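You operate a simulated robot arm through the tools that you are given. There is no shell and no other tool.

Carry out the task below with a simulated robot arm. There is one attempt and no reset: what you move stays moved.

TASK
Zero the winder's counter, wind 120 cm onto the red spool, brake the winder and put the spool back.
Fine: seat the spool in the black holder; one press of the yellow button, then the red lever to FREE to crank; back on BRAKE so that the cord parts as you pull the spool away; leave the other spools alone.

The check looks at the end state, three seconds after you hand in, the way a careful person would. Anything else that was tipped, shoved, dropped, spilled or broken makes it a failure.

THE ROBOT
A 6-joint arm with a two-finger parallel gripper, fixed in place. Base frame: the origin is on the floor under the middle of its stand, x ahead of it, y to its left, z up; the work surface is at about z = 0.89. Units: m, degrees, N and s.
With the tool pointing down near the work surface it reaches from about 0.24 to 0.66 m from the base axis. Its first joint turns from -66.0 to 66.0 degrees. Payload 2.9 kg.
The tool frame sits at the grasp point between the pads (the TCP): z along the fingers, y along the line on which they close. The tips reach 0.03 m beyond it. Largest opening 0.11 m; finger width 0.02, thickness 0.01; the body of the gripper, 0.048 by 0.112 m, starts 0.055 m behind the TCP.
Orientation is that of the tool frame in the base frame, as a unit quaternion [w, x, y, z]. With the fingers straight down and closing along the base's y, the tool's x points along the base's -x, its y along +y and its z along -z.

THE INTERFACE
- The arm moves only by the tool servo_tool. Its arguments are lists of equal length, an entry for each row: "claw": the finger opening in m, from 0 to 0.11; "travel": the shift along the tool's x, y, z in units of 30 mm (1.0 is 30 mm), a list of three; "dr": the turn, a rotation vector about the tool's x, y, z in units of 8 degrees (1.0 is 8 degrees), a list of three. In form: {"claw": [claw, ...], "travel": [[tx, ty, tz], ...], "dr": [[wx, wy, wz], ...]}. A call has 1 to 20 rows; each row shifts and turns the commanded pose from where the row before left it, along the tool's axes as they then stand. A call with a number of a shift or a turn outside -1 to 1 is refused whole. Each row takes 0.2 s and may step no farther than 0.05 m and 8.6 degrees from the row before; otherwise, or with a gripper value out of range, the whole call is refused. A pose out of reach is approached as far as the arm can. The call stops where the force on the tool passes 90 N (or 10 N more than at its start, if that is more) or the arm is blocked; 0.2 s more then pass. The fingers move at their own pace (about 0.108 m/s each) and stop on an object; they squeeze with about 25 N. The grip force told is the motor's: it shows also when the fingers shut on nothing. Time passes only in rows, and 0.2 s behind the last, so rows that do not move let the fingers close. The reply holds the time, the measured pose of the TCP, the force on the tool along the base axes, the opening and the grip force, in the units named above and with some noise, with the torque about the TCP (base axes, N m) and any sound that the robot's microphone picked up.
- Cameras (640 x 400 px; columns grow to the right, rows downward): "scene" is fixed at [0.0558, 0.4146, 1.3978]; the picture's right is [-0.92, -0.39, 0.00], its down [-0.17, 0.40, -0.90] and it looks along [0.35, -0.83, -0.43] (base axes); focal length 284 px, centre (320, 200). "wrist" rides on the gripper at [0.072, 0.017, -0.103] in the tool frame; the picture's right is [-0.23, 0.97, 0.00], its down [-0.76, -0.18, -0.62] and it looks along [-0.61, -0.14, 0.78] (tool axes); focal length 222 px, centre (320, 200). There is no depth. A picture from a camera that has moved, and an enlarged one, comes with that camera's place and axes in the base frame and with its lens.
- camera(camera): a new picture of that camera. No time passes.
- enlarge(camera, box): a new picture of the part [left, top, right, bottom] of that camera's present view, enlarged. No time passes.
- close_job(): hands the job in; it is judged then, once.

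Places have to be worked out from the pictures, the camera data and where the tool is seen. Open the gripper and draw the arm clear of the work before you hand the job in, unless the task says otherwise.

The tools are called as a command line: name --argument value ..., lists and objects as JSON in quotes. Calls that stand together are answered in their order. servo_tool: Moves the arm, as the interface text tells. Its arguments: {"type":"object","properties":{"claw":{"type":"array","items":{"type":"number"}},"travel":{"type":"array","items":{"type":"array","items":{"type":"number"}}},"dr":{"type":"array","items":{"type":"array","items":{"type":"number"}}}},"required":["claw","travel","dr"]} The other tools are called the same way: camera (camera) takes a picture; enlarge (camera, box) takes an enlarged picture of a part of a camera's view; close_job () hands the job in.

At the start:

```text
t: 0.0
eef_pos: [0.3845, -0.051, 1.3177]
ee_rot: [0.0, -0.001, 1.0, 0.001]
ft_force: [-0.3, -0.7, -0.5]
torque: [0.02, 0.04, 0.04]
finger_gap: 0.11
grip_force: 0.0
```

scene: 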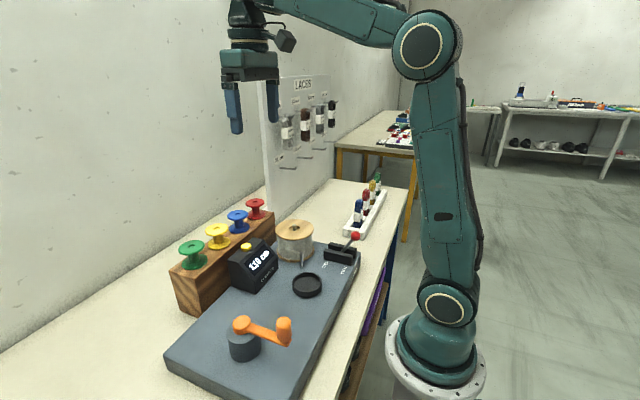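
wrist: 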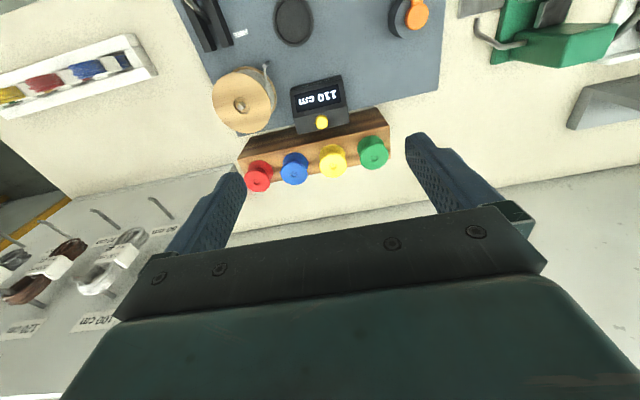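

I'll start by looking closely at the winder, counter, rack and lever before moving anything.

enlarge --camera "scene" --box '[160, 180, 400, 330]'

enlarge --camera "scene" --box '[160, 250, 400, 400]'

enlarge --camera "wrist" --box '[180, 0, 460, 200]'

enlarge --camera "scene" --box '[255, 65, 355, 185]'

```text
2.67 times, centred on (280, 255) of scene
camera zoom: at [0.0558, 0.4146, 1.3978], right [-0.92, -0.39, 0.0], down [-0.17, 0.4, -0.9], along [0.35, -0.83, -0.43], focal length 759 px, centre (427, 53)
```

zoom: 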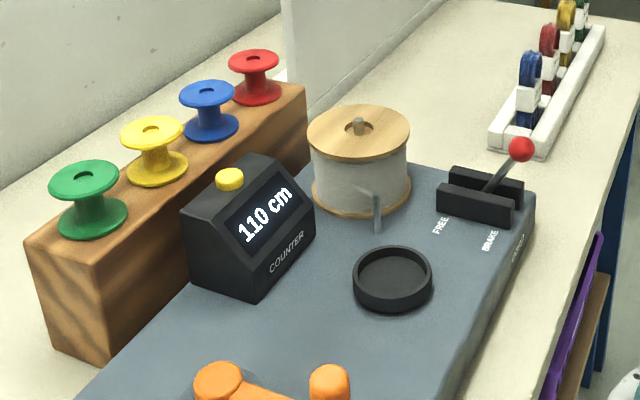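

```text
2.67 times, centred on (280, 325) of scene
camera zoom: at [0.0558, 0.4146, 1.3978], right [-0.92, -0.39, 0.0], down [-0.17, 0.4, -0.9], along [0.35, -0.83, -0.43], focal length 759 px, centre (427, -133)
```

zoom: 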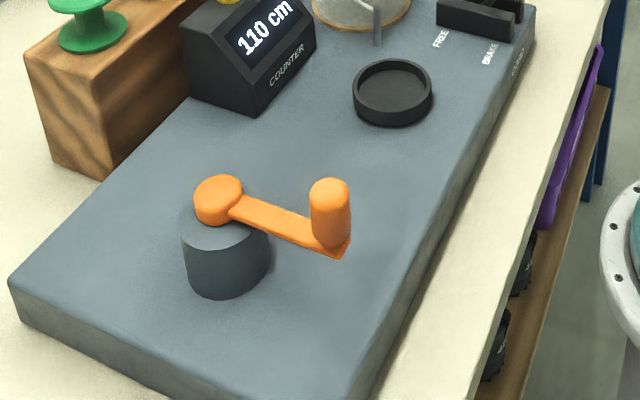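

```text
2.00 times, centred on (320, 100) of wrist
camera zoom: at [0.3115, -0.0335, 1.4199], right [0.23, 0.97, 0.0], down [0.76, -0.18, 0.62], along [0.61, -0.14, -0.78], focal length 444 px, centre (320, 400)
```

zoom: 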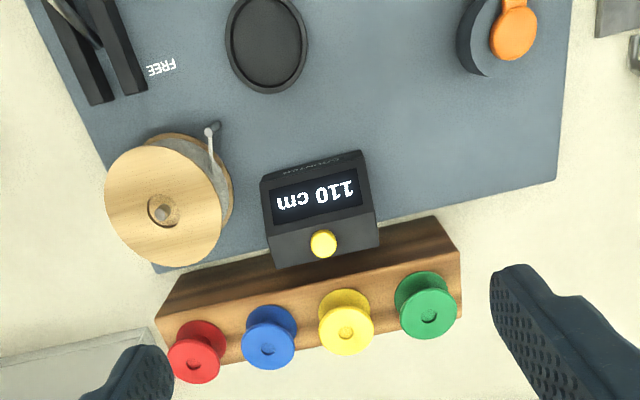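

```text
3.33 times, centred on (305, 125) of scene
camera zoom: at [0.0558, 0.4146, 1.3978], right [-0.92, -0.39, 0.0], down [-0.17, 0.4, -0.9], along [0.35, -0.83, -0.43], focal length 948 px, centre (370, 450)
```

zoom: 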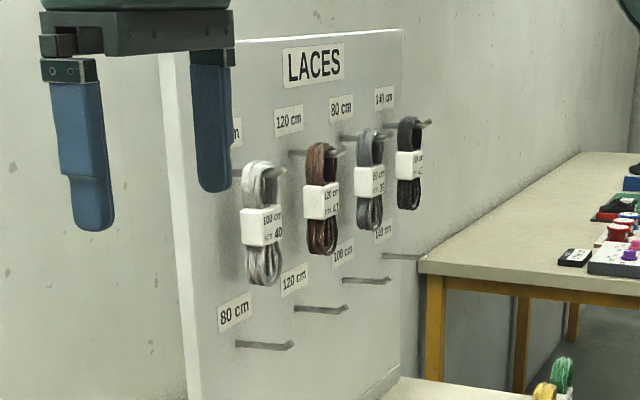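

The rack, counter, reel, holder and lever are all visible, and I've roughly triangulated them: red spool top near (0.545, -0.230, 1.015) and the lever apparently on BRAKE. I'll turn the tool 90° about its axis at this safe height, so the fingers close along base x, then look again.

servo_tool --claw '[0.11, 0.11, 0.11, 0.11, 0.11, 0.11, 0.11, 0.11, 0.11, 0.11, 0.11, 0.11, 0.11]' --travel '[[0, 0, 0], [0, 0, 0], [0, 0, 0], [0, 0, 0], [0, 0, 0], [0, 0, 0], [0, 0, 0], [0, 0, 0], [0, 0, 0], [0, 0, 0], [0, 0, 0], [0, 0, 0], [0, 0, 0]]' --dr '[[0, 0, 1], [0, 0, 1], [0, 0, 1], [0, 0, 1], [0, 0, 1], [0, 0, 1], [0, 0, 1], [0, 0, 1], [0, 0, 1], [0, 0, 1], [0, 0, 1], [0, 0, 0.25], [0, 0, 0]]'

```text
t: 2.8
eef_pos: [0.3844, -0.0493, 1.318]
ee_rot: [0.0, 0.707, 0.707, 0.001]
ft_force: [-1.0, 0.4, 0.6]
torque: [-0.02, 0.01, -0.02]
finger_gap: 0.1099
grip_force: 0.0
```

The turn came out right (quaternion 0.707, 0.707). Taking a wrist picture from this side.

camera --camera "wrist"

enlarge --camera "wrist" --box '[160, 0, 480, 200]'

```text
taken
camera wrist: at [0.4013, 0.0223, 1.4204], right [0.97, -0.23, 0.0], down [-0.18, -0.76, 0.62], along [-0.14, -0.61, -0.78], focal length 222 px, centre (320, 200)
```

wrist: 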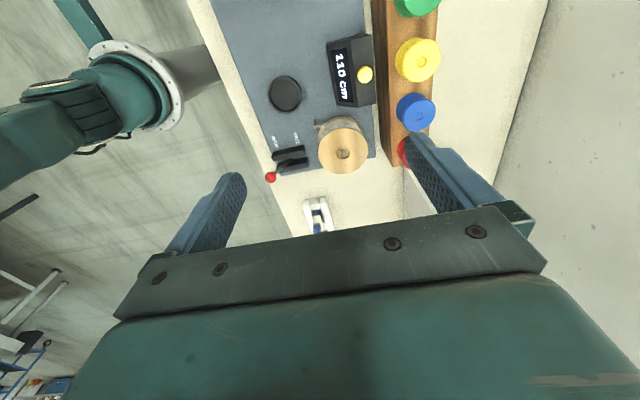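

```text
2.00 times, centred on (320, 100) of wrist
camera zoom: at [0.4013, 0.0223, 1.4204], right [0.97, -0.23, 0.0], down [-0.18, -0.76, 0.62], along [-0.14, -0.61, -0.78], focal length 444 px, centre (320, 400)
```

zoom: 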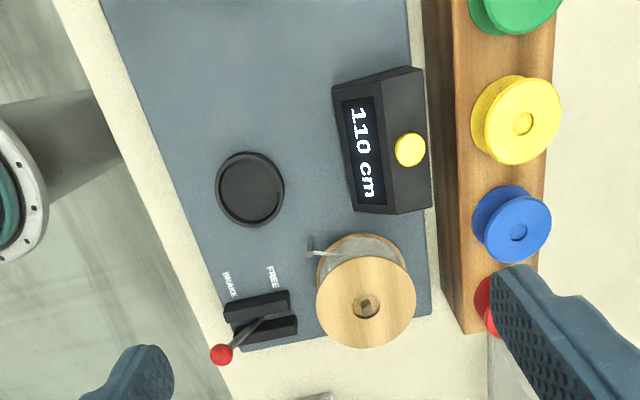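

This view puts the holder near (0.300, -0.079), the lever knob near (0.2235, -0.232, 0.973), and the lever on the BRAKE side. I'm moving to a point about 10 cm above the red spool.

servo_tool --claw '[0.11, 0.11, 0.11, 0.11, 0.11, 0.11, 0.11, 0.11, 0.11]' --travel '[[-0.754, 0.671, 0.825], [-0.754, 0.671, 0.825], [-0.754, 0.671, 0.825], [-0.754, 0.671, 0.825], [-0.754, 0.671, 0.825], [-0.754, 0.671, 0.825], [-0.754, 0.671, 0.825], [-0.754, 0.671, 0.825], [0, 0, 0]]' --dr '[[0, 0, 0], [0, 0, 0], [0, 0, 0], [0, 0, 0], [0, 0, 0], [0, 0, 0], [0, 0, 0], [0, 0, 0], [0, 0, 0]]'

camera --camera "wrist"

camera --camera "scene"

```text
t: 4.8
eef_pos: [0.5453, -0.2312, 1.12]
ee_rot: [0.0, 0.707, 0.707, 0.001]
ft_force: [-0.5, 0.9, 0.0]
torque: [0.0, -0.01, 0.01]
finger_gap: 0.11
grip_force: 0.1
```

```text
taken
camera wrist: at [0.5625, -0.1584, 1.2219], right [0.97, -0.23, 0.0], down [-0.18, -0.76, 0.62], along [-0.14, -0.61, -0.78], focal length 222 px, centre (320, 200)
```

wrist: 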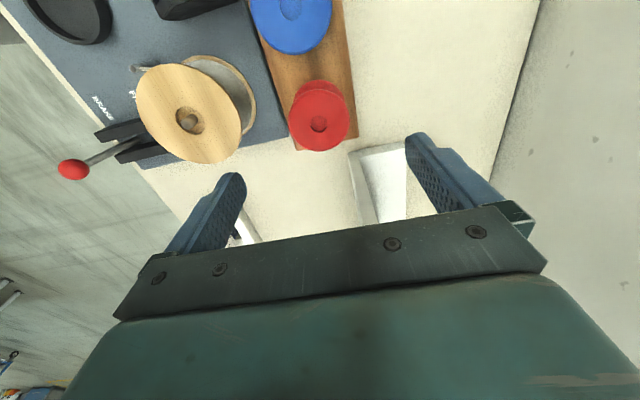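

```text
taken
```

scene: 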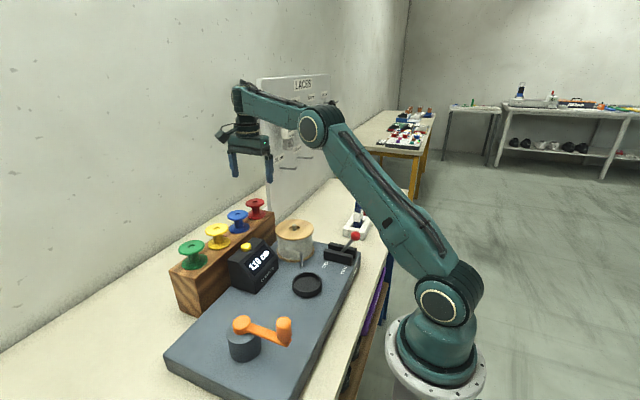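

The arm is above the red spool. I'll enlarge both views to pin down the spool's centre and its flange heights.

enlarge --camera "wrist" --box '[240, 60, 400, 160]'

enlarge --camera "scene" --box '[208, 180, 288, 230]'

enlarge --camera "wrist" --box '[0, 0, 320, 200]'

```text
4.00 times, centred on (320, 110) of wrist
camera zoom: at [0.5625, -0.1584, 1.2219], right [0.97, -0.23, 0.0], down [-0.18, -0.76, 0.62], along [-0.14, -0.61, -0.78], focal length 888 px, centre (320, 560)
```

zoom: 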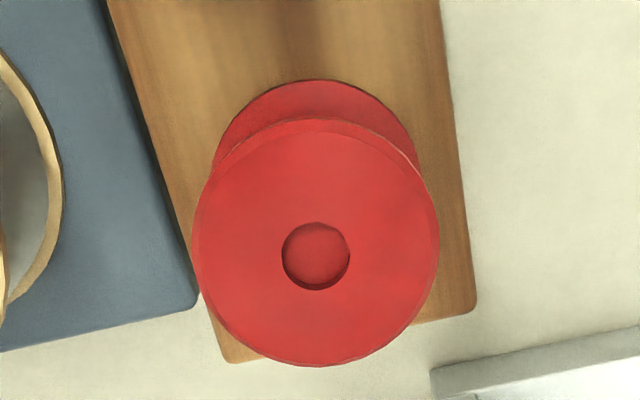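

```text
8.00 times, centred on (248, 205) of scene
camera zoom: at [0.0558, 0.4145, 1.3978], right [-0.92, -0.39, 0.0], down [-0.17, 0.4, -0.9], along [0.35, -0.83, -0.43], focal length 2276 px, centre (896, 160)
```

zoom: 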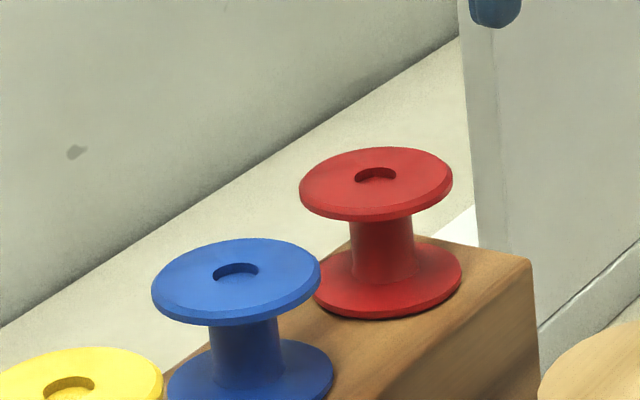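

```text
2.00 times, centred on (160, 100) of wrist
camera zoom: at [0.5625, -0.1584, 1.2219], right [0.97, -0.23, 0.0], down [-0.18, -0.76, 0.62], along [-0.14, -0.61, -0.78], focal length 444 px, centre (640, 400)
```

zoom: 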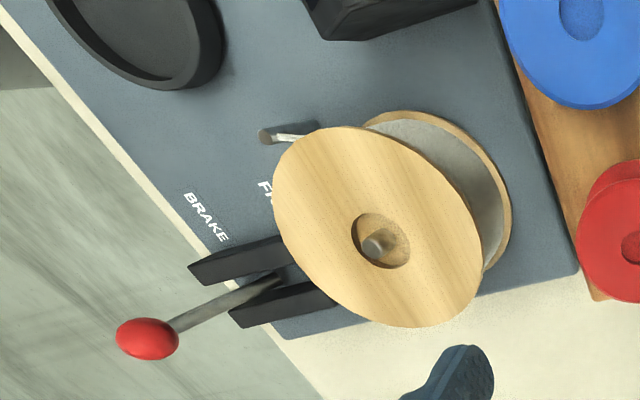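

The two views agree on the red spool: top centre (0.545, -0.231, 1.016), flange diameter about 58 mm, height about 45 mm, which matches the TCP. I'll descend to z ≈ 1.020 so that only the upper flange is gripped and the fingertips stay above the holder's rim later.

servo_tool --claw '[0.11, 0.11, 0.11, 0.11, 0.11, 0.11, 0.11, 0.11]' --travel '[[0, 0, 0.5], [0, 0, 0.5], [0, 0, 0.5], [0, 0, 0.5], [0, 0, 0.5], [0, 0, 0.5], [0, 0, 0.333], [0, 0, 0]]' --dr '[[0, 0, 0], [0, 0, 0], [0, 0, 0], [0, 0, 0], [0, 0, 0], [0, 0, 0], [0, 0, 0], [0, 0, 0]]'

camera --camera "wrist"

enlarge --camera "scene" --box '[200, 150, 320, 225]'

```text
t: 6.6
eef_pos: [0.5556, -0.2363, 1.0235]
ee_rot: [-0.002, 0.707, 0.707, 0.0]
ft_force: [0.0, 1.0, -0.5]
torque: [0.01, 0.0, 0.03]
finger_gap: 0.11
grip_force: 0.1
out of reach, approached as far as the arm can: row 6, 7
```

```text
taken
camera wrist: at [0.5728, -0.1636, 1.1258], right [0.97, -0.23, 0.0], down [-0.18, -0.76, 0.62], along [-0.14, -0.61, -0.78], focal length 222 px, centre (320, 200)
```

wrist: 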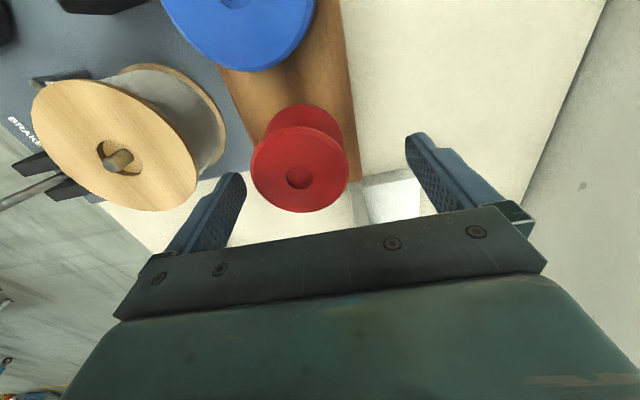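

```text
5.33 times, centred on (260, 188) of scene
camera zoom: at [0.0558, 0.4145, 1.3978], right [-0.92, -0.39, 0.0], down [-0.17, 0.4, -0.9], along [0.35, -0.83, -0.43], focal length 1517 px, centre (640, 267)
```

zoom: 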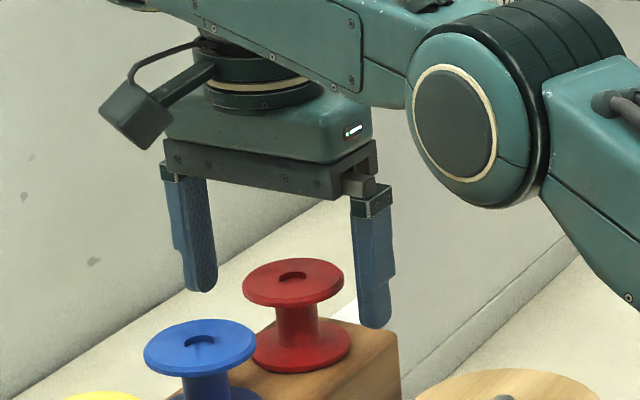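

The arm reported those last rows out of reach and the TCP drifted to (0.556, -0.236), so I won't close here. I'm looking at the arm's configuration to see what limits it.

camera --camera "scene"

enlarge --camera "scene" --box '[190, 60, 510, 260]'

```text
taken
```

scene: 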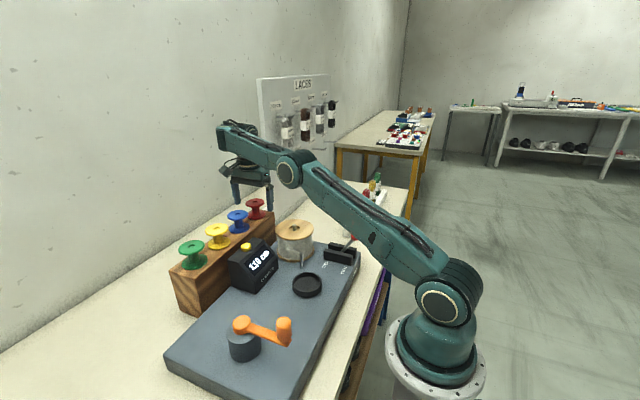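

```text
2.00 times, centred on (350, 160) of scene
camera zoom: at [0.0558, 0.4145, 1.3978], right [-0.92, -0.39, 0.0], down [-0.17, 0.4, -0.9], along [0.35, -0.83, -0.43], focal length 569 px, centre (260, 280)
```

zoom: 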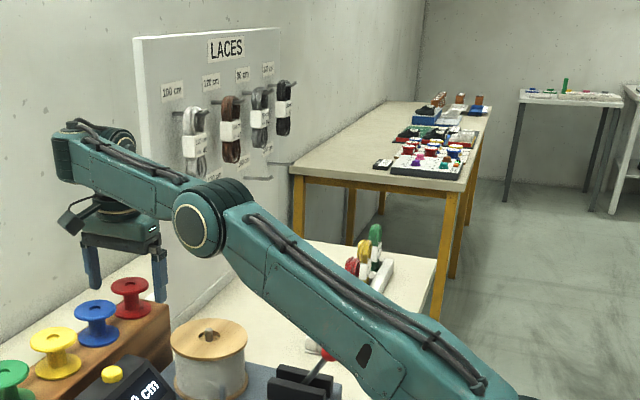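

The arm looks almost straight here, which is odd for this radius, so the solver seems to have hit a joint limit. I'll go back up 6 cm and check how the arm behaves.

servo_tool --claw '[0.11, 0.11, 0.11, 0.11, 0.11]' --travel '[[0, 0, -0.5], [0, 0, -0.5], [0, 0, -0.5], [0, 0, -0.5], [0, 0, 0]]' --dr '[[0, 0, 0], [0, 0, 0], [0, 0, 0], [0, 0, 0], [0, 0, 0]]'

camera --camera "scene"

```text
t: 7.8
eef_pos: [0.5538, -0.2368, 1.0847]
ee_rot: [0.0, 0.707, 0.707, 0.002]
ft_force: [0.6, 0.1, -0.3]
torque: [0.03, -0.01, 0.01]
finger_gap: 0.1103
grip_force: 0.1
```

```text
taken
```

scene: 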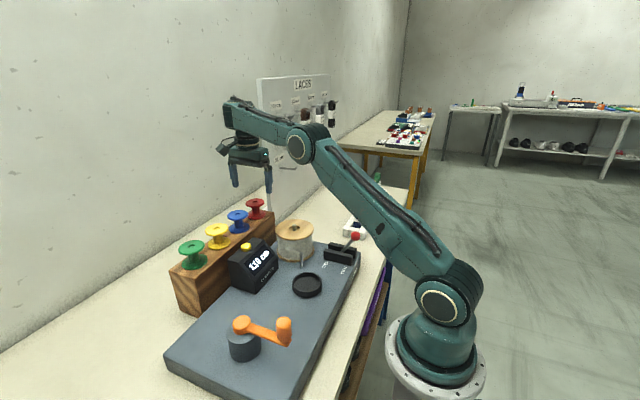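

The arm can now hold z = 1.085, so something limits it below about 1.025 at this yaw. I'll look at the wrist and shoulder joints up close to work out which one.

enlarge --camera "scene" --box '[200, 70, 360, 170]'

enlarge --camera "scene" --box '[340, 200, 500, 300]'

```text
4.00 times, centred on (280, 120) of scene
camera zoom: at [0.0558, 0.4146, 1.3978], right [-0.92, -0.39, 0.0], down [-0.17, 0.4, -0.9], along [0.35, -0.83, -0.43], focal length 1138 px, centre (480, 520)
```

zoom: 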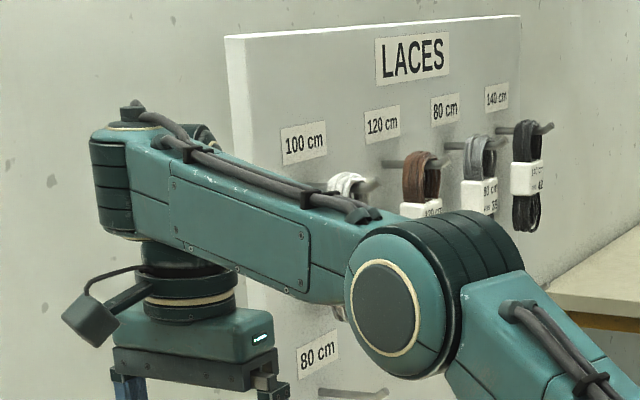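

```text
4.00 times, centred on (420, 250) of scene
camera zoom: at [0.0558, 0.4146, 1.3978], right [-0.92, -0.39, 0.0], down [-0.17, 0.4, -0.9], along [0.35, -0.83, -0.43], focal length 1138 px, centre (-80, 0)
```

zoom: 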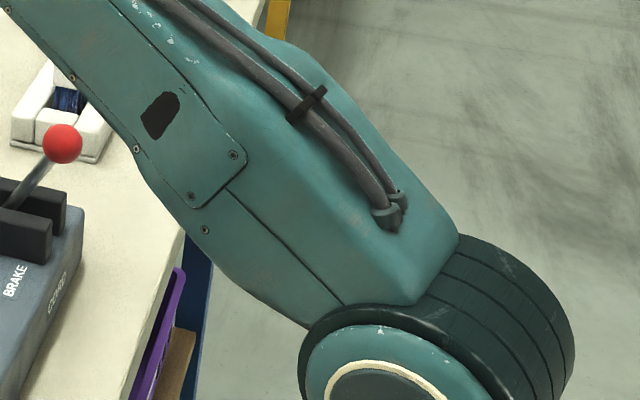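

The wrist is non-spherical, so yaw probably affects the reachable depth. I'll turn back to 45°, where the fingers still clear the blue spool, re-centre over the red spool, and test the descent in small steps.

servo_tool --claw '[0.11, 0.11, 0.11, 0.11, 0.11, 0.11, 0.11, 0.11]' --travel '[[0, 0, 0], [0, 0, 0], [0, 0, 0], [0, 0, 0], [0, 0, 0], [0, 0, 0], [0.337, -0.064, 0], [0, 0, 0]]' --dr '[[0, 0, -1], [0, 0, -1], [0, 0, -1], [0, 0, -1], [0, 0, -1], [0, 0, -0.625], [0, 0, 0], [0, 0, 0]]'

camera --camera "scene"

camera --camera "wrist"

```text
t: 9.6
eef_pos: [0.5459, -0.2298, 1.0833]
ee_rot: [0.0, 0.382, 0.924, 0.001]
ft_force: [-0.5, -0.2, -0.7]
torque: [0.01, 0.0, -0.04]
finger_gap: 0.11
grip_force: 0.1
```

```text
taken
```

scene: 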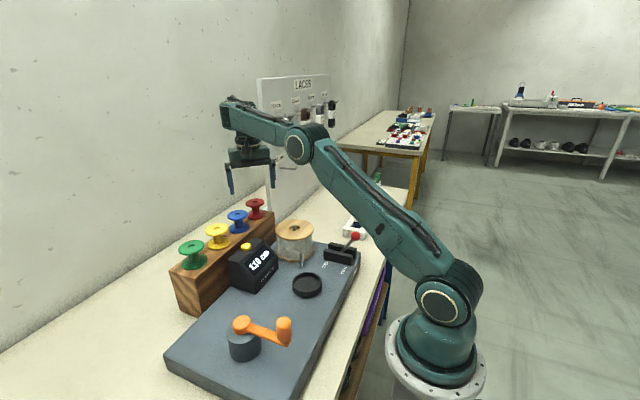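

```text
taken
camera wrist: at [0.5069, -0.1667, 1.1858], right [0.85, 0.53, 0.0], down [0.41, -0.66, 0.62], along [0.33, -0.53, -0.78], focal length 222 px, centre (320, 200)
```

wrist: 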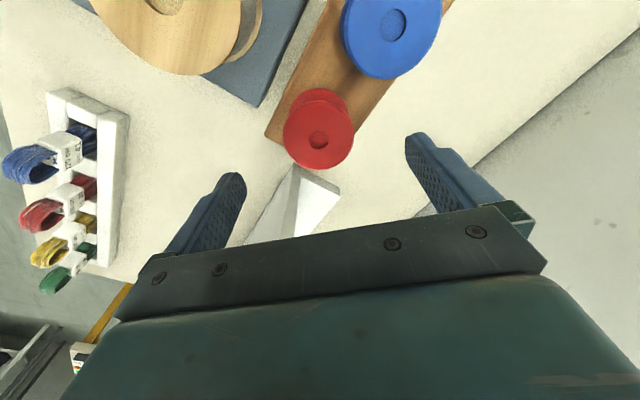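

Turning only moved the last joint and the arm posture stayed the same, so the limit depends on height and not yaw. A grip at z ≈ 1.032 (tips at ~1.002, about 10 mm below the flange's underside) is still sound. First I'll verify the centring from this yaw.

enlarge --camera "wrist" --box '[240, 80, 400, 180]'

```text
4.00 times, centred on (320, 130) of wrist
camera zoom: at [0.5069, -0.1667, 1.1858], right [0.85, 0.53, 0.0], down [0.41, -0.66, 0.62], along [0.33, -0.53, -0.78], focal length 888 px, centre (320, 480)
```

zoom: 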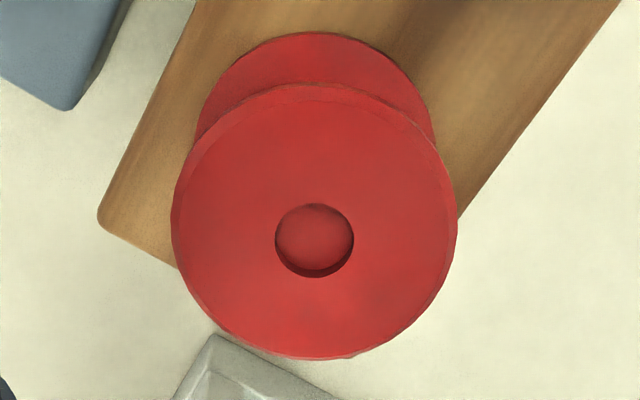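

The spool centre measures (0.5456, -0.2302) and the TCP is at (0.5459, -0.2298), so they're aligned. Descending to z ≈ 1.032 with the fingers still open.

servo_tool --claw '[0.11, 0.11, 0.11, 0.11, 0.11, 0.11]' --travel '[[0, 0, 0.4], [0, 0, 0.4], [0, 0, 0.4], [0, 0, 0.3], [0, 0, 0.2], [0, 0, 0]]' --dr '[[0, 0, 0], [0, 0, 0], [0, 0, 0], [0, 0, 0], [0, 0, 0], [0, 0, 0]]'

enlarge --camera "scene" --box '[200, 150, 320, 225]'

```text
t: 11.0
eef_pos: [0.5511, -0.2328, 1.0354]
ee_rot: [0.0, 0.383, 0.924, 0.0]
ft_force: [0.9, -0.1, 0.2]
torque: [0.05, 0.0, 0.01]
finger_gap: 0.1099
grip_force: 0.2
out of reach, approached as far as the arm can: row 4
```

```text
5.33 times, centred on (260, 188) of scene
camera zoom: at [0.0558, 0.4146, 1.3978], right [-0.92, -0.39, 0.0], down [-0.17, 0.4, -0.9], along [0.35, -0.83, -0.43], focal length 1517 px, centre (640, 267)
```

zoom: 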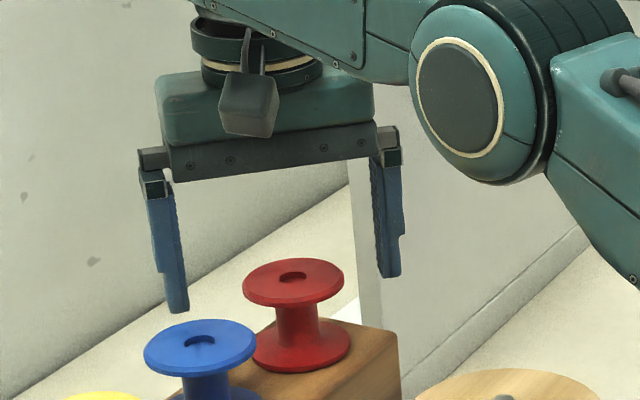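

Row 4 hit the limit again: the boundary here runs through r ≈ 0.598 at z ≈ 1.035, so the arm may be on an awkward joint branch. I'll go up and inward, then see how the arm folds at a smaller radius.

servo_tool --claw '[0.11, 0.11, 0.11, 0.11, 0.11, 0.11]' --travel '[[0, 0, -0.9], [0, 0, -0.9], [0, 0, -0.9], [0, 0, -0.9], [0, 0, -0.9], [0, 0, 0]]' --dr '[[0, 0, 0], [0, 0, 0], [0, 0, 0], [0, 0, 0], [0, 0, 0], [0, 0, 0]]'

camera --camera "scene"

```text
t: 12.4
eef_pos: [0.5499, -0.2318, 1.1692]
ee_rot: [0.0, 0.383, 0.924, 0.0]
ft_force: [0.1, 0.0, 0.3]
torque: [-0.04, 0.01, -0.05]
finger_gap: 0.1102
grip_force: 0.1
```

```text
taken
```

scene: 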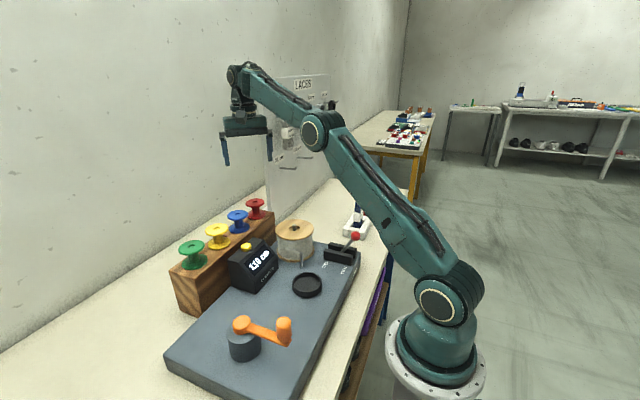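

Posture is noticeably different from the first approach at a similar height. I'll zoom in on the wrist to understand the joints.

enlarge --camera "scene" --box '[200, 40, 360, 140]'

```text
4.00 times, centred on (280, 90) of scene
camera zoom: at [0.0558, 0.4145, 1.3978], right [-0.92, -0.39, 0.0], down [-0.17, 0.4, -0.9], along [0.35, -0.83, -0.43], focal length 1138 px, centre (480, 640)
```

zoom: 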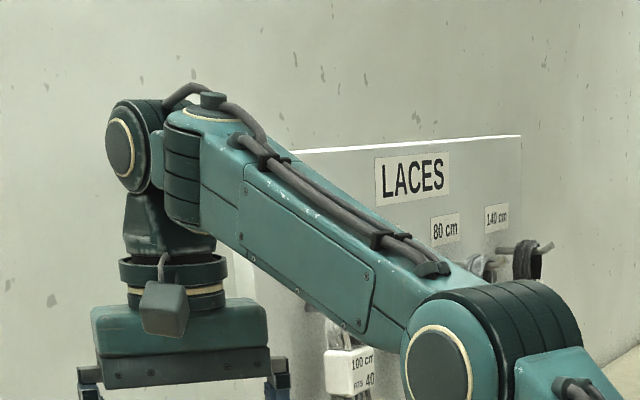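

Now it's clear. Joint 4's axis is perpendicular to the forearm, so when the forearm is level (TCP z ≈ 1.12 here) the wrist is singular, and on the first descent joint 4 swung sideways. It's straight again now, so I'll re-centre here and cross that height with a purely vertical motion in larger steps.

servo_tool --claw '[0.11, 0.11, 0.11, 0.11, 0.11, 0.11, 0.11]' --travel '[[0.139, -0.064, 0], [0, 0, 0], [0, 0, 0.9], [0, 0, 1.0], [0, 0, 1.0], [0, 0, 0.3], [0, 0, 0]]' --dr '[[0, 0, 0], [0, 0, 0], [0, 0, 0], [0, 0, 0], [0, 0, 0], [0, 0, 0], [0, 0, 0]]'

camera --camera "scene"

enlarge --camera "scene" --box '[200, 60, 360, 160]'

```text
t: 14.0
eef_pos: [0.5433, -0.2306, 1.0749]
ee_rot: [0.0, 0.383, 0.924, 0.001]
ft_force: [0.4, 0.4, 0.1]
torque: [-0.02, -0.01, 0.0]
finger_gap: 0.11
grip_force: 0.0
```

```text
taken
```

scene: 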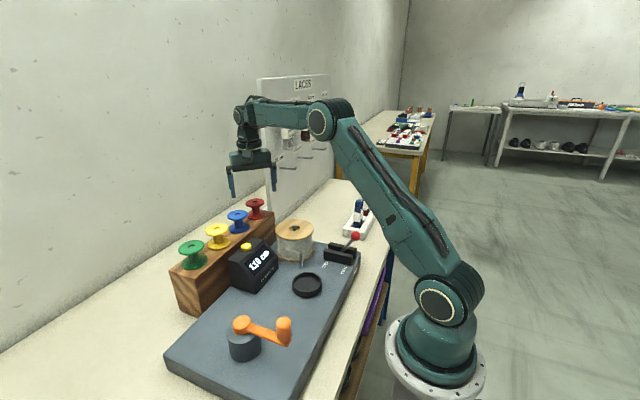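

```text
4.00 times, centred on (280, 110) of scene
camera zoom: at [0.0558, 0.4146, 1.3978], right [-0.92, -0.39, 0.0], down [-0.17, 0.4, -0.9], along [0.35, -0.83, -0.43], focal length 1138 px, centre (480, 560)
```

zoom: 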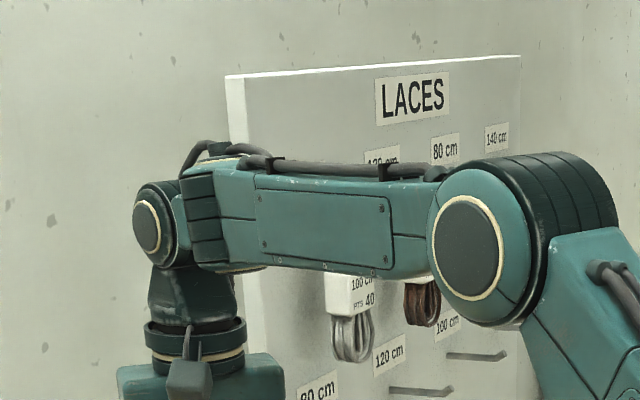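

It crossed cleanly: joint 4 stayed straight and the forearm now tips down with the TCP at (0.543, -0.231, 1.075). Continuing down to z ≈ 1.020.

servo_tool --claw '[0.11, 0.11, 0.11, 0.11, 0.11]' --travel '[[0, 0, 0.5], [0, 0, 0.5], [0, 0, 0.5], [0, 0, 0.33], [0, 0, 0]]' --dr '[[0, 0, 0], [0, 0, 0], [0, 0, 0], [0, 0, 0], [0, 0, 0]]'

enlarge --camera "wrist" --box '[200, 60, 440, 210]'

enlarge --camera "scene" --box '[200, 150, 320, 225]'

```text
t: 15.2
eef_pos: [0.5458, -0.2286, 1.018]
ee_rot: [0.0, 0.383, 0.924, 0.001]
ft_force: [0.0, -0.4, -1.4]
torque: [0.02, 0.01, -0.02]
finger_gap: 0.1101
grip_force: 0.1
```

```text
2.67 times, centred on (320, 135) of wrist
camera zoom: at [0.5061, -0.1651, 1.1206], right [0.85, 0.53, 0.0], down [0.41, -0.66, 0.62], along [0.33, -0.53, -0.78], focal length 592 px, centre (320, 373)
```

zoom: 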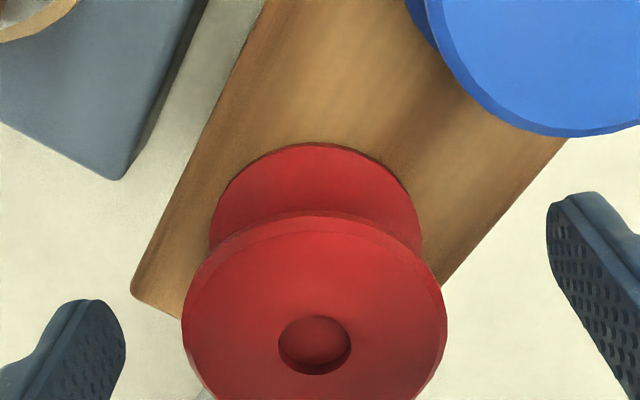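

```text
5.33 times, centred on (260, 188) of scene
camera zoom: at [0.0558, 0.4146, 1.3978], right [-0.92, -0.39, 0.0], down [-0.17, 0.4, -0.9], along [0.35, -0.83, -0.43], focal length 1517 px, centre (640, 267)
```

zoom: 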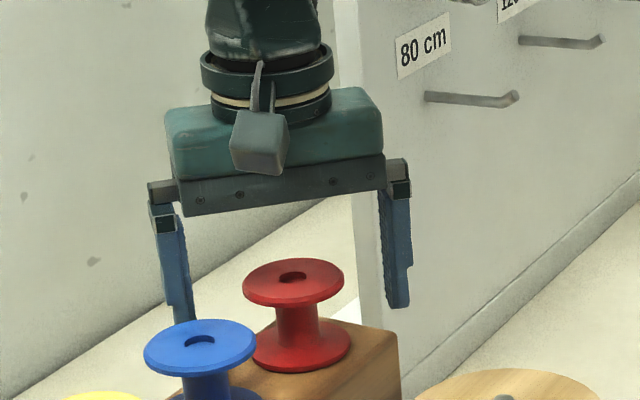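

The TCP is at (0.546, -0.229, 1.018), and the picture shows the spool about 1.6 mm along the tool's -x. I'll nudge that out and close gently on the upper flange.

servo_tool --claw '[0.11, 0.08, 0.065, 0.05, 0.05, 0.05, 0.05]' --travel '[[-0.053, -0.03, 0], [0, 0, 0], [0, 0, 0], [0, 0, 0], [0, 0, 0], [0, 0, 0], [0, 0, 0]]' --dr '[[0, 0, 0], [0, 0, 0], [0, 0, 0], [0, 0, 0], [0, 0, 0], [0, 0, 0], [0, 0, 0]]'

enlarge --camera "scene" --box '[200, 150, 320, 225]'

enlarge --camera "wrist" --box '[200, 60, 440, 210]'

```text
t: 16.8
eef_pos: [0.5454, -0.2306, 1.0193]
ee_rot: [0.001, 0.382, 0.924, 0.001]
ft_force: [0.1, -0.7, 0.4]
torque: [-0.04, 0.02, -0.02]
finger_gap: 0.057
grip_force: 25.6
```

```text
5.33 times, centred on (260, 188) of scene
camera zoom: at [0.0558, 0.4145, 1.3978], right [-0.92, -0.39, 0.0], down [-0.17, 0.4, -0.9], along [0.35, -0.83, -0.43], focal length 1517 px, centre (640, 267)
```

zoom: 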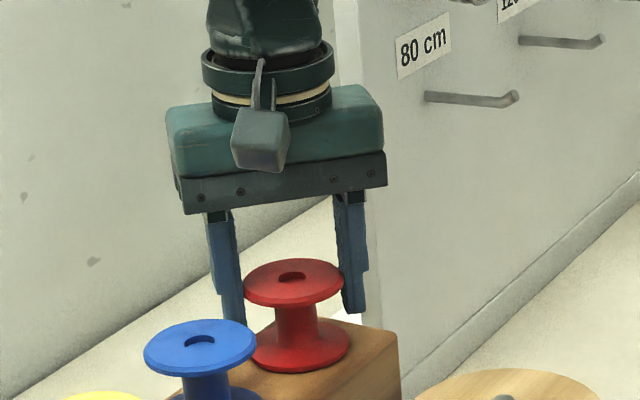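

```text
2.67 times, centred on (320, 135) of wrist
camera zoom: at [0.5069, -0.1671, 1.1211], right [0.85, 0.53, 0.0], down [0.41, -0.66, 0.62], along [0.33, -0.53, -0.78], focal length 592 px, centre (320, 373)
```

zoom: 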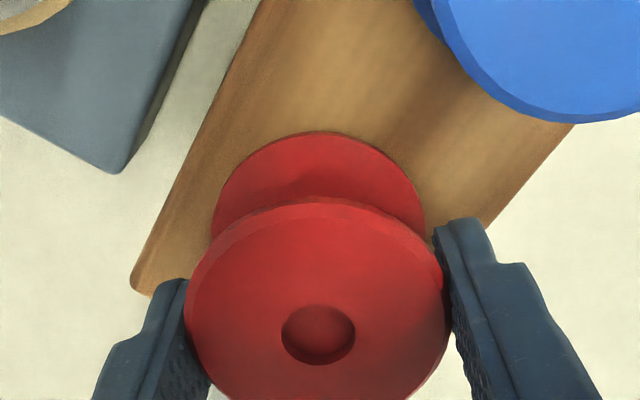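

Gripped at a 57 mm gap with 25.6 N, and nothing else moved. I'm noting the rack pose (0.5454, -0.2306, 1.0193) for the return, then lifting 5 cm, which stays under the singular height.

servo_tool --claw '[0.05, 0.05, 0.05, 0.05, 0.05]' --travel '[[0, 0, -0.2], [0, 0, -0.4], [0, 0, -0.5], [0, 0, -0.567], [0, 0, 0]]' --dr '[[0, 0, 0], [0, 0, 0], [0, 0, 0], [0, 0, 0], [0, 0, 0]]'

enlarge --camera "scene" --box '[200, 130, 320, 230]'

enlarge --camera "wrist" --box '[160, 20, 480, 220]'

```text
t: 18.0
eef_pos: [0.5459, -0.2317, 1.069]
ee_rot: [0.001, 0.383, 0.924, 0.001]
ft_force: [0.1, 0.4, -0.9]
torque: [0.02, 0.01, 0.0]
finger_gap: 0.0569
grip_force: 25.0
```

```text
4.00 times, centred on (260, 180) of scene
camera zoom: at [0.0558, 0.4145, 1.3978], right [-0.92, -0.39, 0.0], down [-0.17, 0.4, -0.9], along [0.35, -0.83, -0.43], focal length 1138 px, centre (560, 280)
```

zoom: 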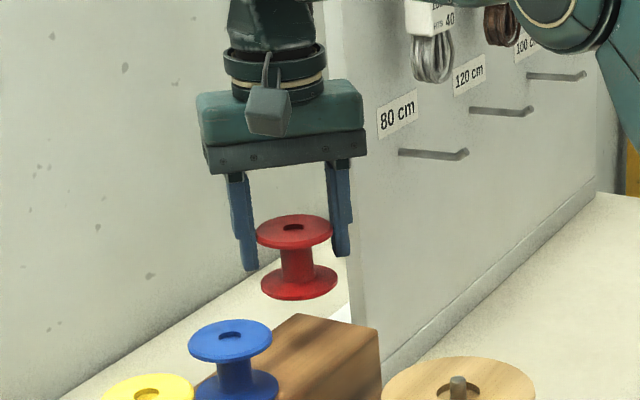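

```text
2.00 times, centred on (320, 120) of wrist
camera zoom: at [0.5068, -0.1684, 1.1709], right [0.85, 0.53, 0.0], down [0.41, -0.66, 0.62], along [0.33, -0.53, -0.78], focal length 444 px, centre (320, 360)
```

zoom: 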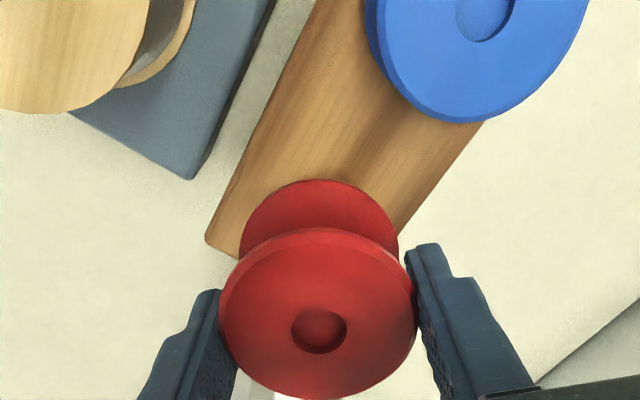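

The spool is held upright and the rack top below it is plain wood. I'll carry it at this height toward the holder, stopping about 70% of the way to measure the holder from directly above.

servo_tool --claw '[0.05, 0.05, 0.05, 0.05, 0.05, 0.05, 0.05, 0.05]' --travel '[[0.937, -0.22, 0], [0.937, -0.22, 0], [0.937, -0.22, 0], [0.937, -0.22, 0], [0.937, -0.22, 0], [0.937, -0.22, 0], [0.937, -0.22, 0], [0, 0, 0]]' --dr '[[0, 0, 0], [0, 0, 0], [0, 0, 0], [0, 0, 0], [0, 0, 0], [0, 0, 0], [0, 0, 0], [0, 0, 0]]'

camera --camera "wrist"

camera --camera "scene"

enlarge --camera "wrist" --box '[240, 0, 400, 100]'

```text
t: 19.8
eef_pos: [0.3753, -0.122, 1.0688]
ee_rot: [0.0, 0.384, 0.924, 0.0]
ft_force: [0.2, 0.1, -0.4]
torque: [0.0, 0.0, -0.04]
finger_gap: 0.0571
grip_force: 24.7
```

```text
taken
camera wrist: at [0.3356, -0.0598, 1.1711], right [0.85, 0.53, 0.0], down [0.41, -0.66, 0.62], along [0.33, -0.53, -0.78], focal length 222 px, centre (320, 200)
```

wrist: 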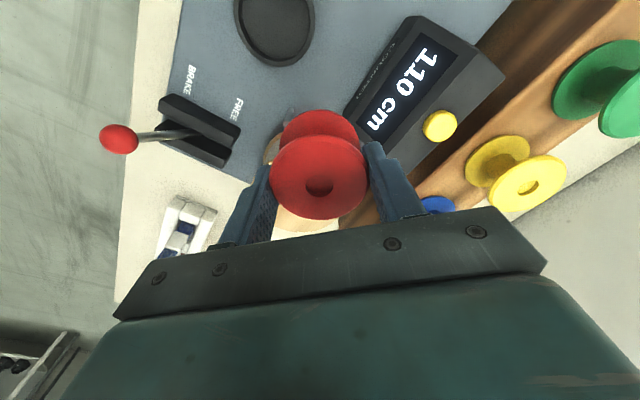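

```text
taken
```

scene: 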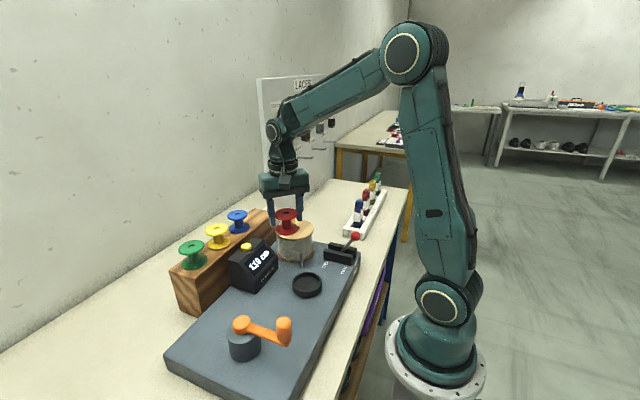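

```text
4.00 times, centred on (320, 50) of wrist
camera zoom: at [0.3356, -0.0598, 1.1711], right [0.85, 0.53, 0.0], down [0.41, -0.66, 0.62], along [0.33, -0.53, -0.78], focal length 888 px, centre (320, 800)
```

zoom: 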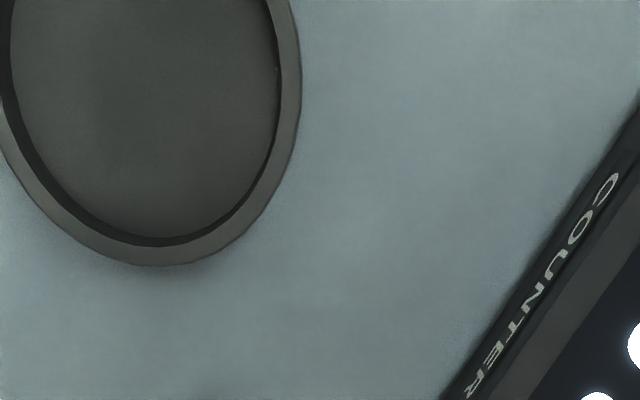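

The holder is only partly in view at the image's top edge. I'll move a further 5 cm so it's fully visible beside the spool.

servo_tool --claw '[0.05, 0.05, 0.05]' --travel '[[0.8, -0.375, 0], [0.8, -0.375, 0], [0, 0, 0]]' --dr '[[0, 0, 0], [0, 0, 0], [0, 0, 0]]'

camera --camera "wrist"

enlarge --camera "wrist" --box '[240, 20, 400, 120]'

enlarge --camera "scene" --box '[240, 200, 400, 300]'

```text
t: 20.6
eef_pos: [0.3255, -0.1063, 1.0696]
ee_rot: [0.0, 0.383, 0.924, 0.001]
ft_force: [0.6, -0.7, 0.1]
torque: [-0.03, -0.03, -0.05]
finger_gap: 0.0568
grip_force: 25.0
```

```text
taken
camera wrist: at [0.2853, -0.0435, 1.1713], right [0.85, 0.53, 0.0], down [0.41, -0.66, 0.62], along [0.33, -0.53, -0.78], focal length 222 px, centre (320, 200)
```

wrist: 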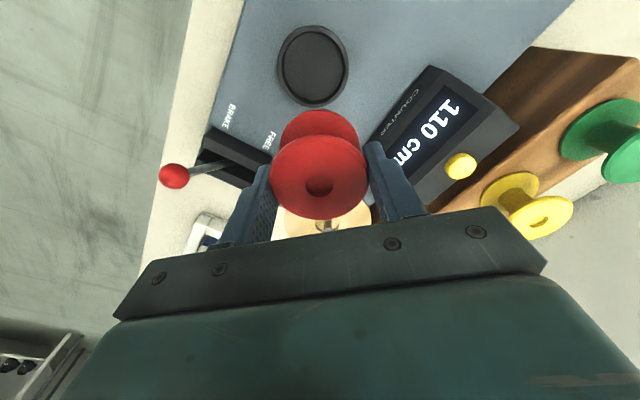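

```text
4.00 times, centred on (320, 70) of wrist
camera zoom: at [0.2853, -0.0435, 1.1713], right [0.85, 0.53, 0.0], down [0.41, -0.66, 0.62], along [0.33, -0.53, -0.78], focal length 888 px, centre (320, 720)
```

zoom: 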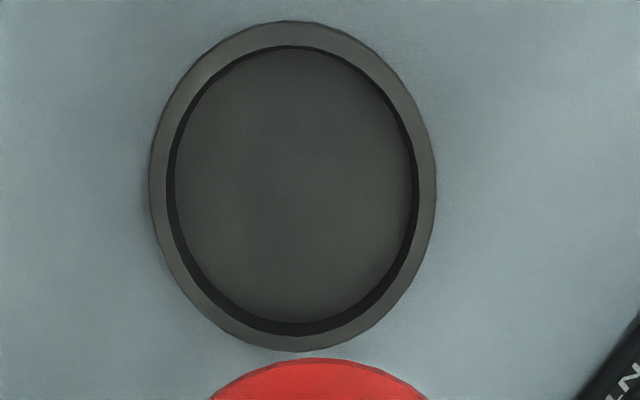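

```text
4.00 times, centred on (320, 250) of scene
camera zoom: at [0.0558, 0.4146, 1.3978], right [-0.92, -0.39, 0.0], down [-0.17, 0.4, -0.9], along [0.35, -0.83, -0.43], focal length 1138 px, centre (320, 0)
```

zoom: 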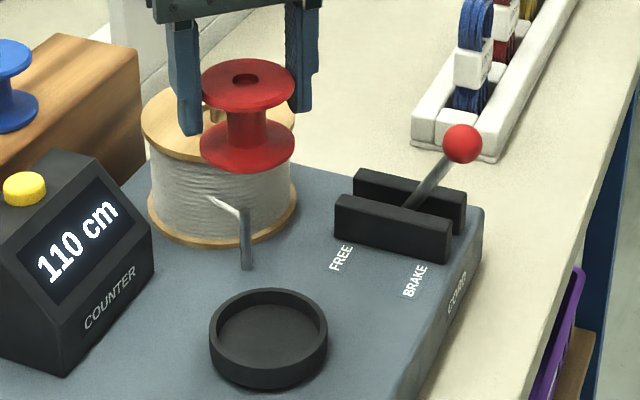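

Both cameras agree on the holder: rim centre (0.300, -0.080), rim z ≈ 0.910, inner diameter about 63 mm against the spool's 57 mm. I'll move directly over it and lower to z ≈ 0.985, which still leaves the spool about 25 mm above the rim.

servo_tool --claw '[0.05, 0.05, 0.05, 0.05, 0.05, 0.05, 0.05]' --travel '[[0.61, 0.01, 0], [0.61, 0.01, 0], [0, 0, 0.7], [0, 0, 0.7], [0, 0, 0.7], [0, 0, 0.7], [0, 0, 0]]' --dr '[[0, 0, 0], [0, 0, 0], [0, 0, 0], [0, 0, 0], [0, 0, 0], [0, 0, 0], [0, 0, 0]]'

enlarge --camera "scene" --box '[240, 210, 400, 310]'

enlarge --camera "wrist" --box '[220, 80, 420, 205]'

```text
t: 22.2
eef_pos: [0.3006, -0.0805, 0.9853]
ee_rot: [0.0, 0.383, 0.924, 0.001]
ft_force: [0.0, 0.3, -0.7]
torque: [-0.02, -0.01, 0.0]
finger_gap: 0.0567
grip_force: 24.7
```

```text
4.00 times, centred on (320, 260) of scene
camera zoom: at [0.0558, 0.4145, 1.3978], right [-0.92, -0.39, 0.0], down [-0.17, 0.4, -0.9], along [0.35, -0.83, -0.43], focal length 1138 px, centre (320, -40)
```

zoom: 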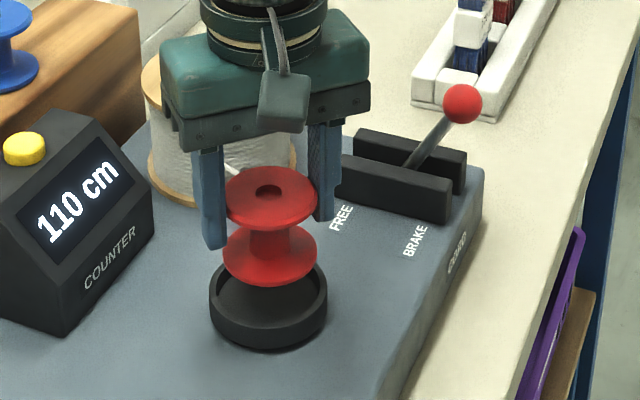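

```text
3.20 times, centred on (320, 142) of wrist
camera zoom: at [0.2595, -0.0173, 1.0866], right [0.85, 0.53, 0.0], down [0.41, -0.66, 0.62], along [0.33, -0.53, -0.78], focal length 711 px, centre (320, 384)
```

zoom: 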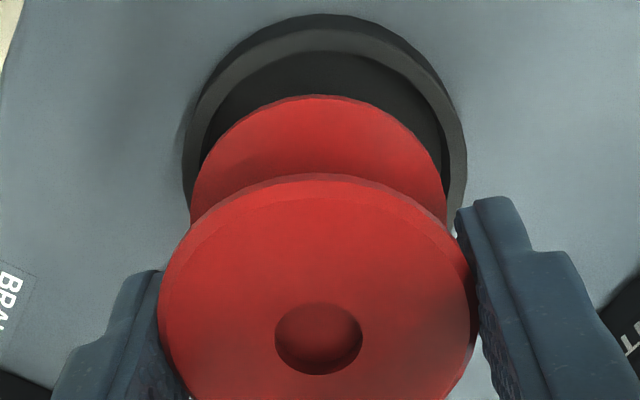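

Nearly centred: the picture shows the dish about 1.2 mm toward tool +y. I'll correct that and lower slowly, watching the force.

servo_tool --claw '[0.05, 0.05, 0.05, 0.05, 0.05, 0.05, 0.05]' --travel '[[0.02, 0.04, 0], [0, 0, 0.25], [0, 0, 0.25], [0, 0, 0.25], [0, 0, 0.15], [0, 0, 0.1], [0, 0, 0]]' --dr '[[0, 0, 0], [0, 0, 0], [0, 0, 0], [0, 0, 0], [0, 0, 0], [0, 0, 0], [0, 0, 0]]'

enlarge --camera "scene" --box '[260, 235, 356, 295]'

enlarge --camera "wrist" --box '[220, 80, 420, 205]'

```text
t: 23.8
eef_pos: [0.3013, -0.0789, 0.9546]
ee_rot: [0.0, 0.383, 0.924, 0.0]
ft_force: [0.4, -0.6, -1.6]
torque: [-0.01, -0.02, -0.03]
finger_gap: 0.0569
grip_force: 24.9
```

```text
6.67 times, centred on (308, 265) of scene
camera zoom: at [0.0558, 0.4145, 1.3978], right [-0.92, -0.39, 0.0], down [-0.17, 0.4, -0.9], along [0.35, -0.83, -0.43], focal length 1896 px, centre (400, -233)
```

zoom: 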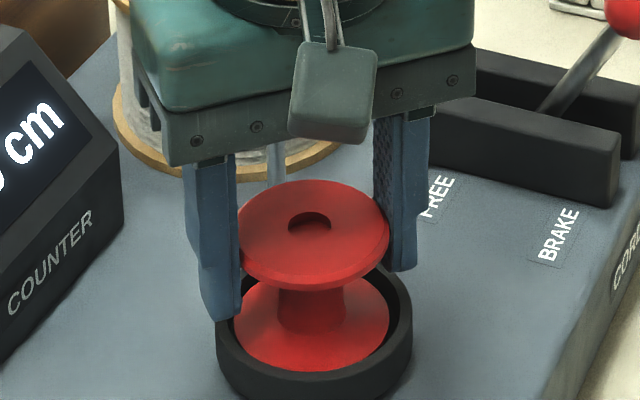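

```text
3.20 times, centred on (320, 142) of wrist
camera zoom: at [0.261, -0.0148, 1.0563], right [0.85, 0.53, 0.0], down [0.41, -0.66, 0.62], along [0.33, -0.53, -0.78], focal length 711 px, centre (320, 384)
```

zoom: 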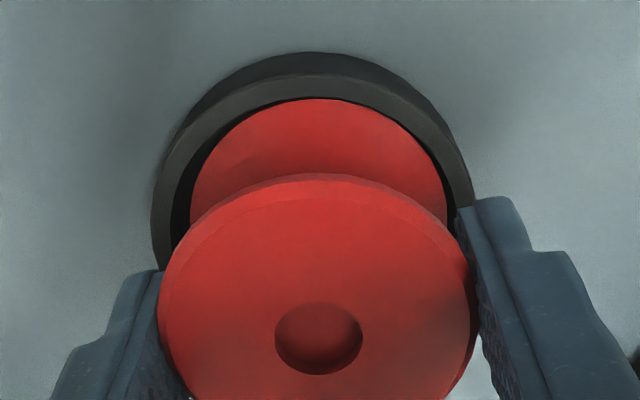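

The lower flange is inside the dish and there's no contact force yet. Continuing in small steps until it touches the floor.

servo_tool --claw '[0.05, 0.05, 0.05, 0.05, 0.05]' --travel '[[0.01, -0.015, 0.05], [0, 0, 0.05], [0, 0, 0.04], [0, 0, 0.03], [0, 0, 0]]' --dr '[[0, 0, 0], [0, 0, 0], [0, 0, 0], [0, 0, 0], [0, 0, 0]]'

```text
t: 25.0
eef_pos: [0.2998, -0.0776, 0.9491]
ee_rot: [0.001, 0.383, 0.924, 0.001]
ft_force: [-5.2, 4.3, 29.4]
torque: [-0.02, 0.49, 0.01]
finger_gap: 0.057
grip_force: 24.9
```

Contact shows 29 N upward at z ≈ 0.949, about where I expected the dish floor. I'll check in the pictures that the spool sits flat before releasing.

enlarge --camera "scene" --box '[260, 235, 356, 295]'

enlarge --camera "wrist" --box '[220, 80, 420, 205]'

```text
6.67 times, centred on (308, 265) of scene
camera zoom: at [0.0554, 0.4147, 1.3977], right [-0.92, -0.39, 0.0], down [-0.17, 0.4, -0.9], along [0.35, -0.83, -0.43], focal length 1896 px, centre (400, -233)
```

zoom: 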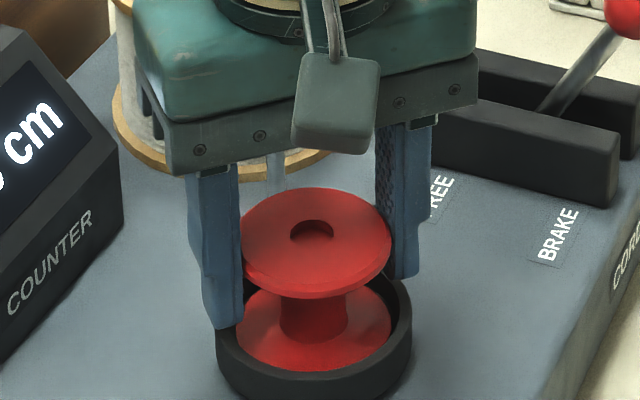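

```text
3.20 times, centred on (320, 142) of wrist
camera zoom: at [0.26, -0.0152, 1.0524], right [0.85, 0.53, 0.0], down [0.41, -0.66, 0.62], along [0.33, -0.53, -0.78], focal length 711 px, centre (320, 384)
```

zoom: 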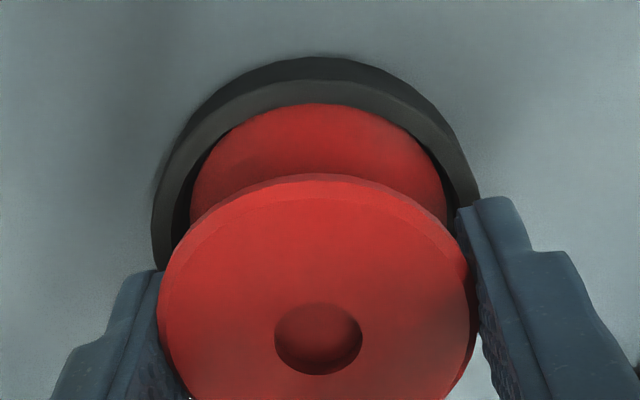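

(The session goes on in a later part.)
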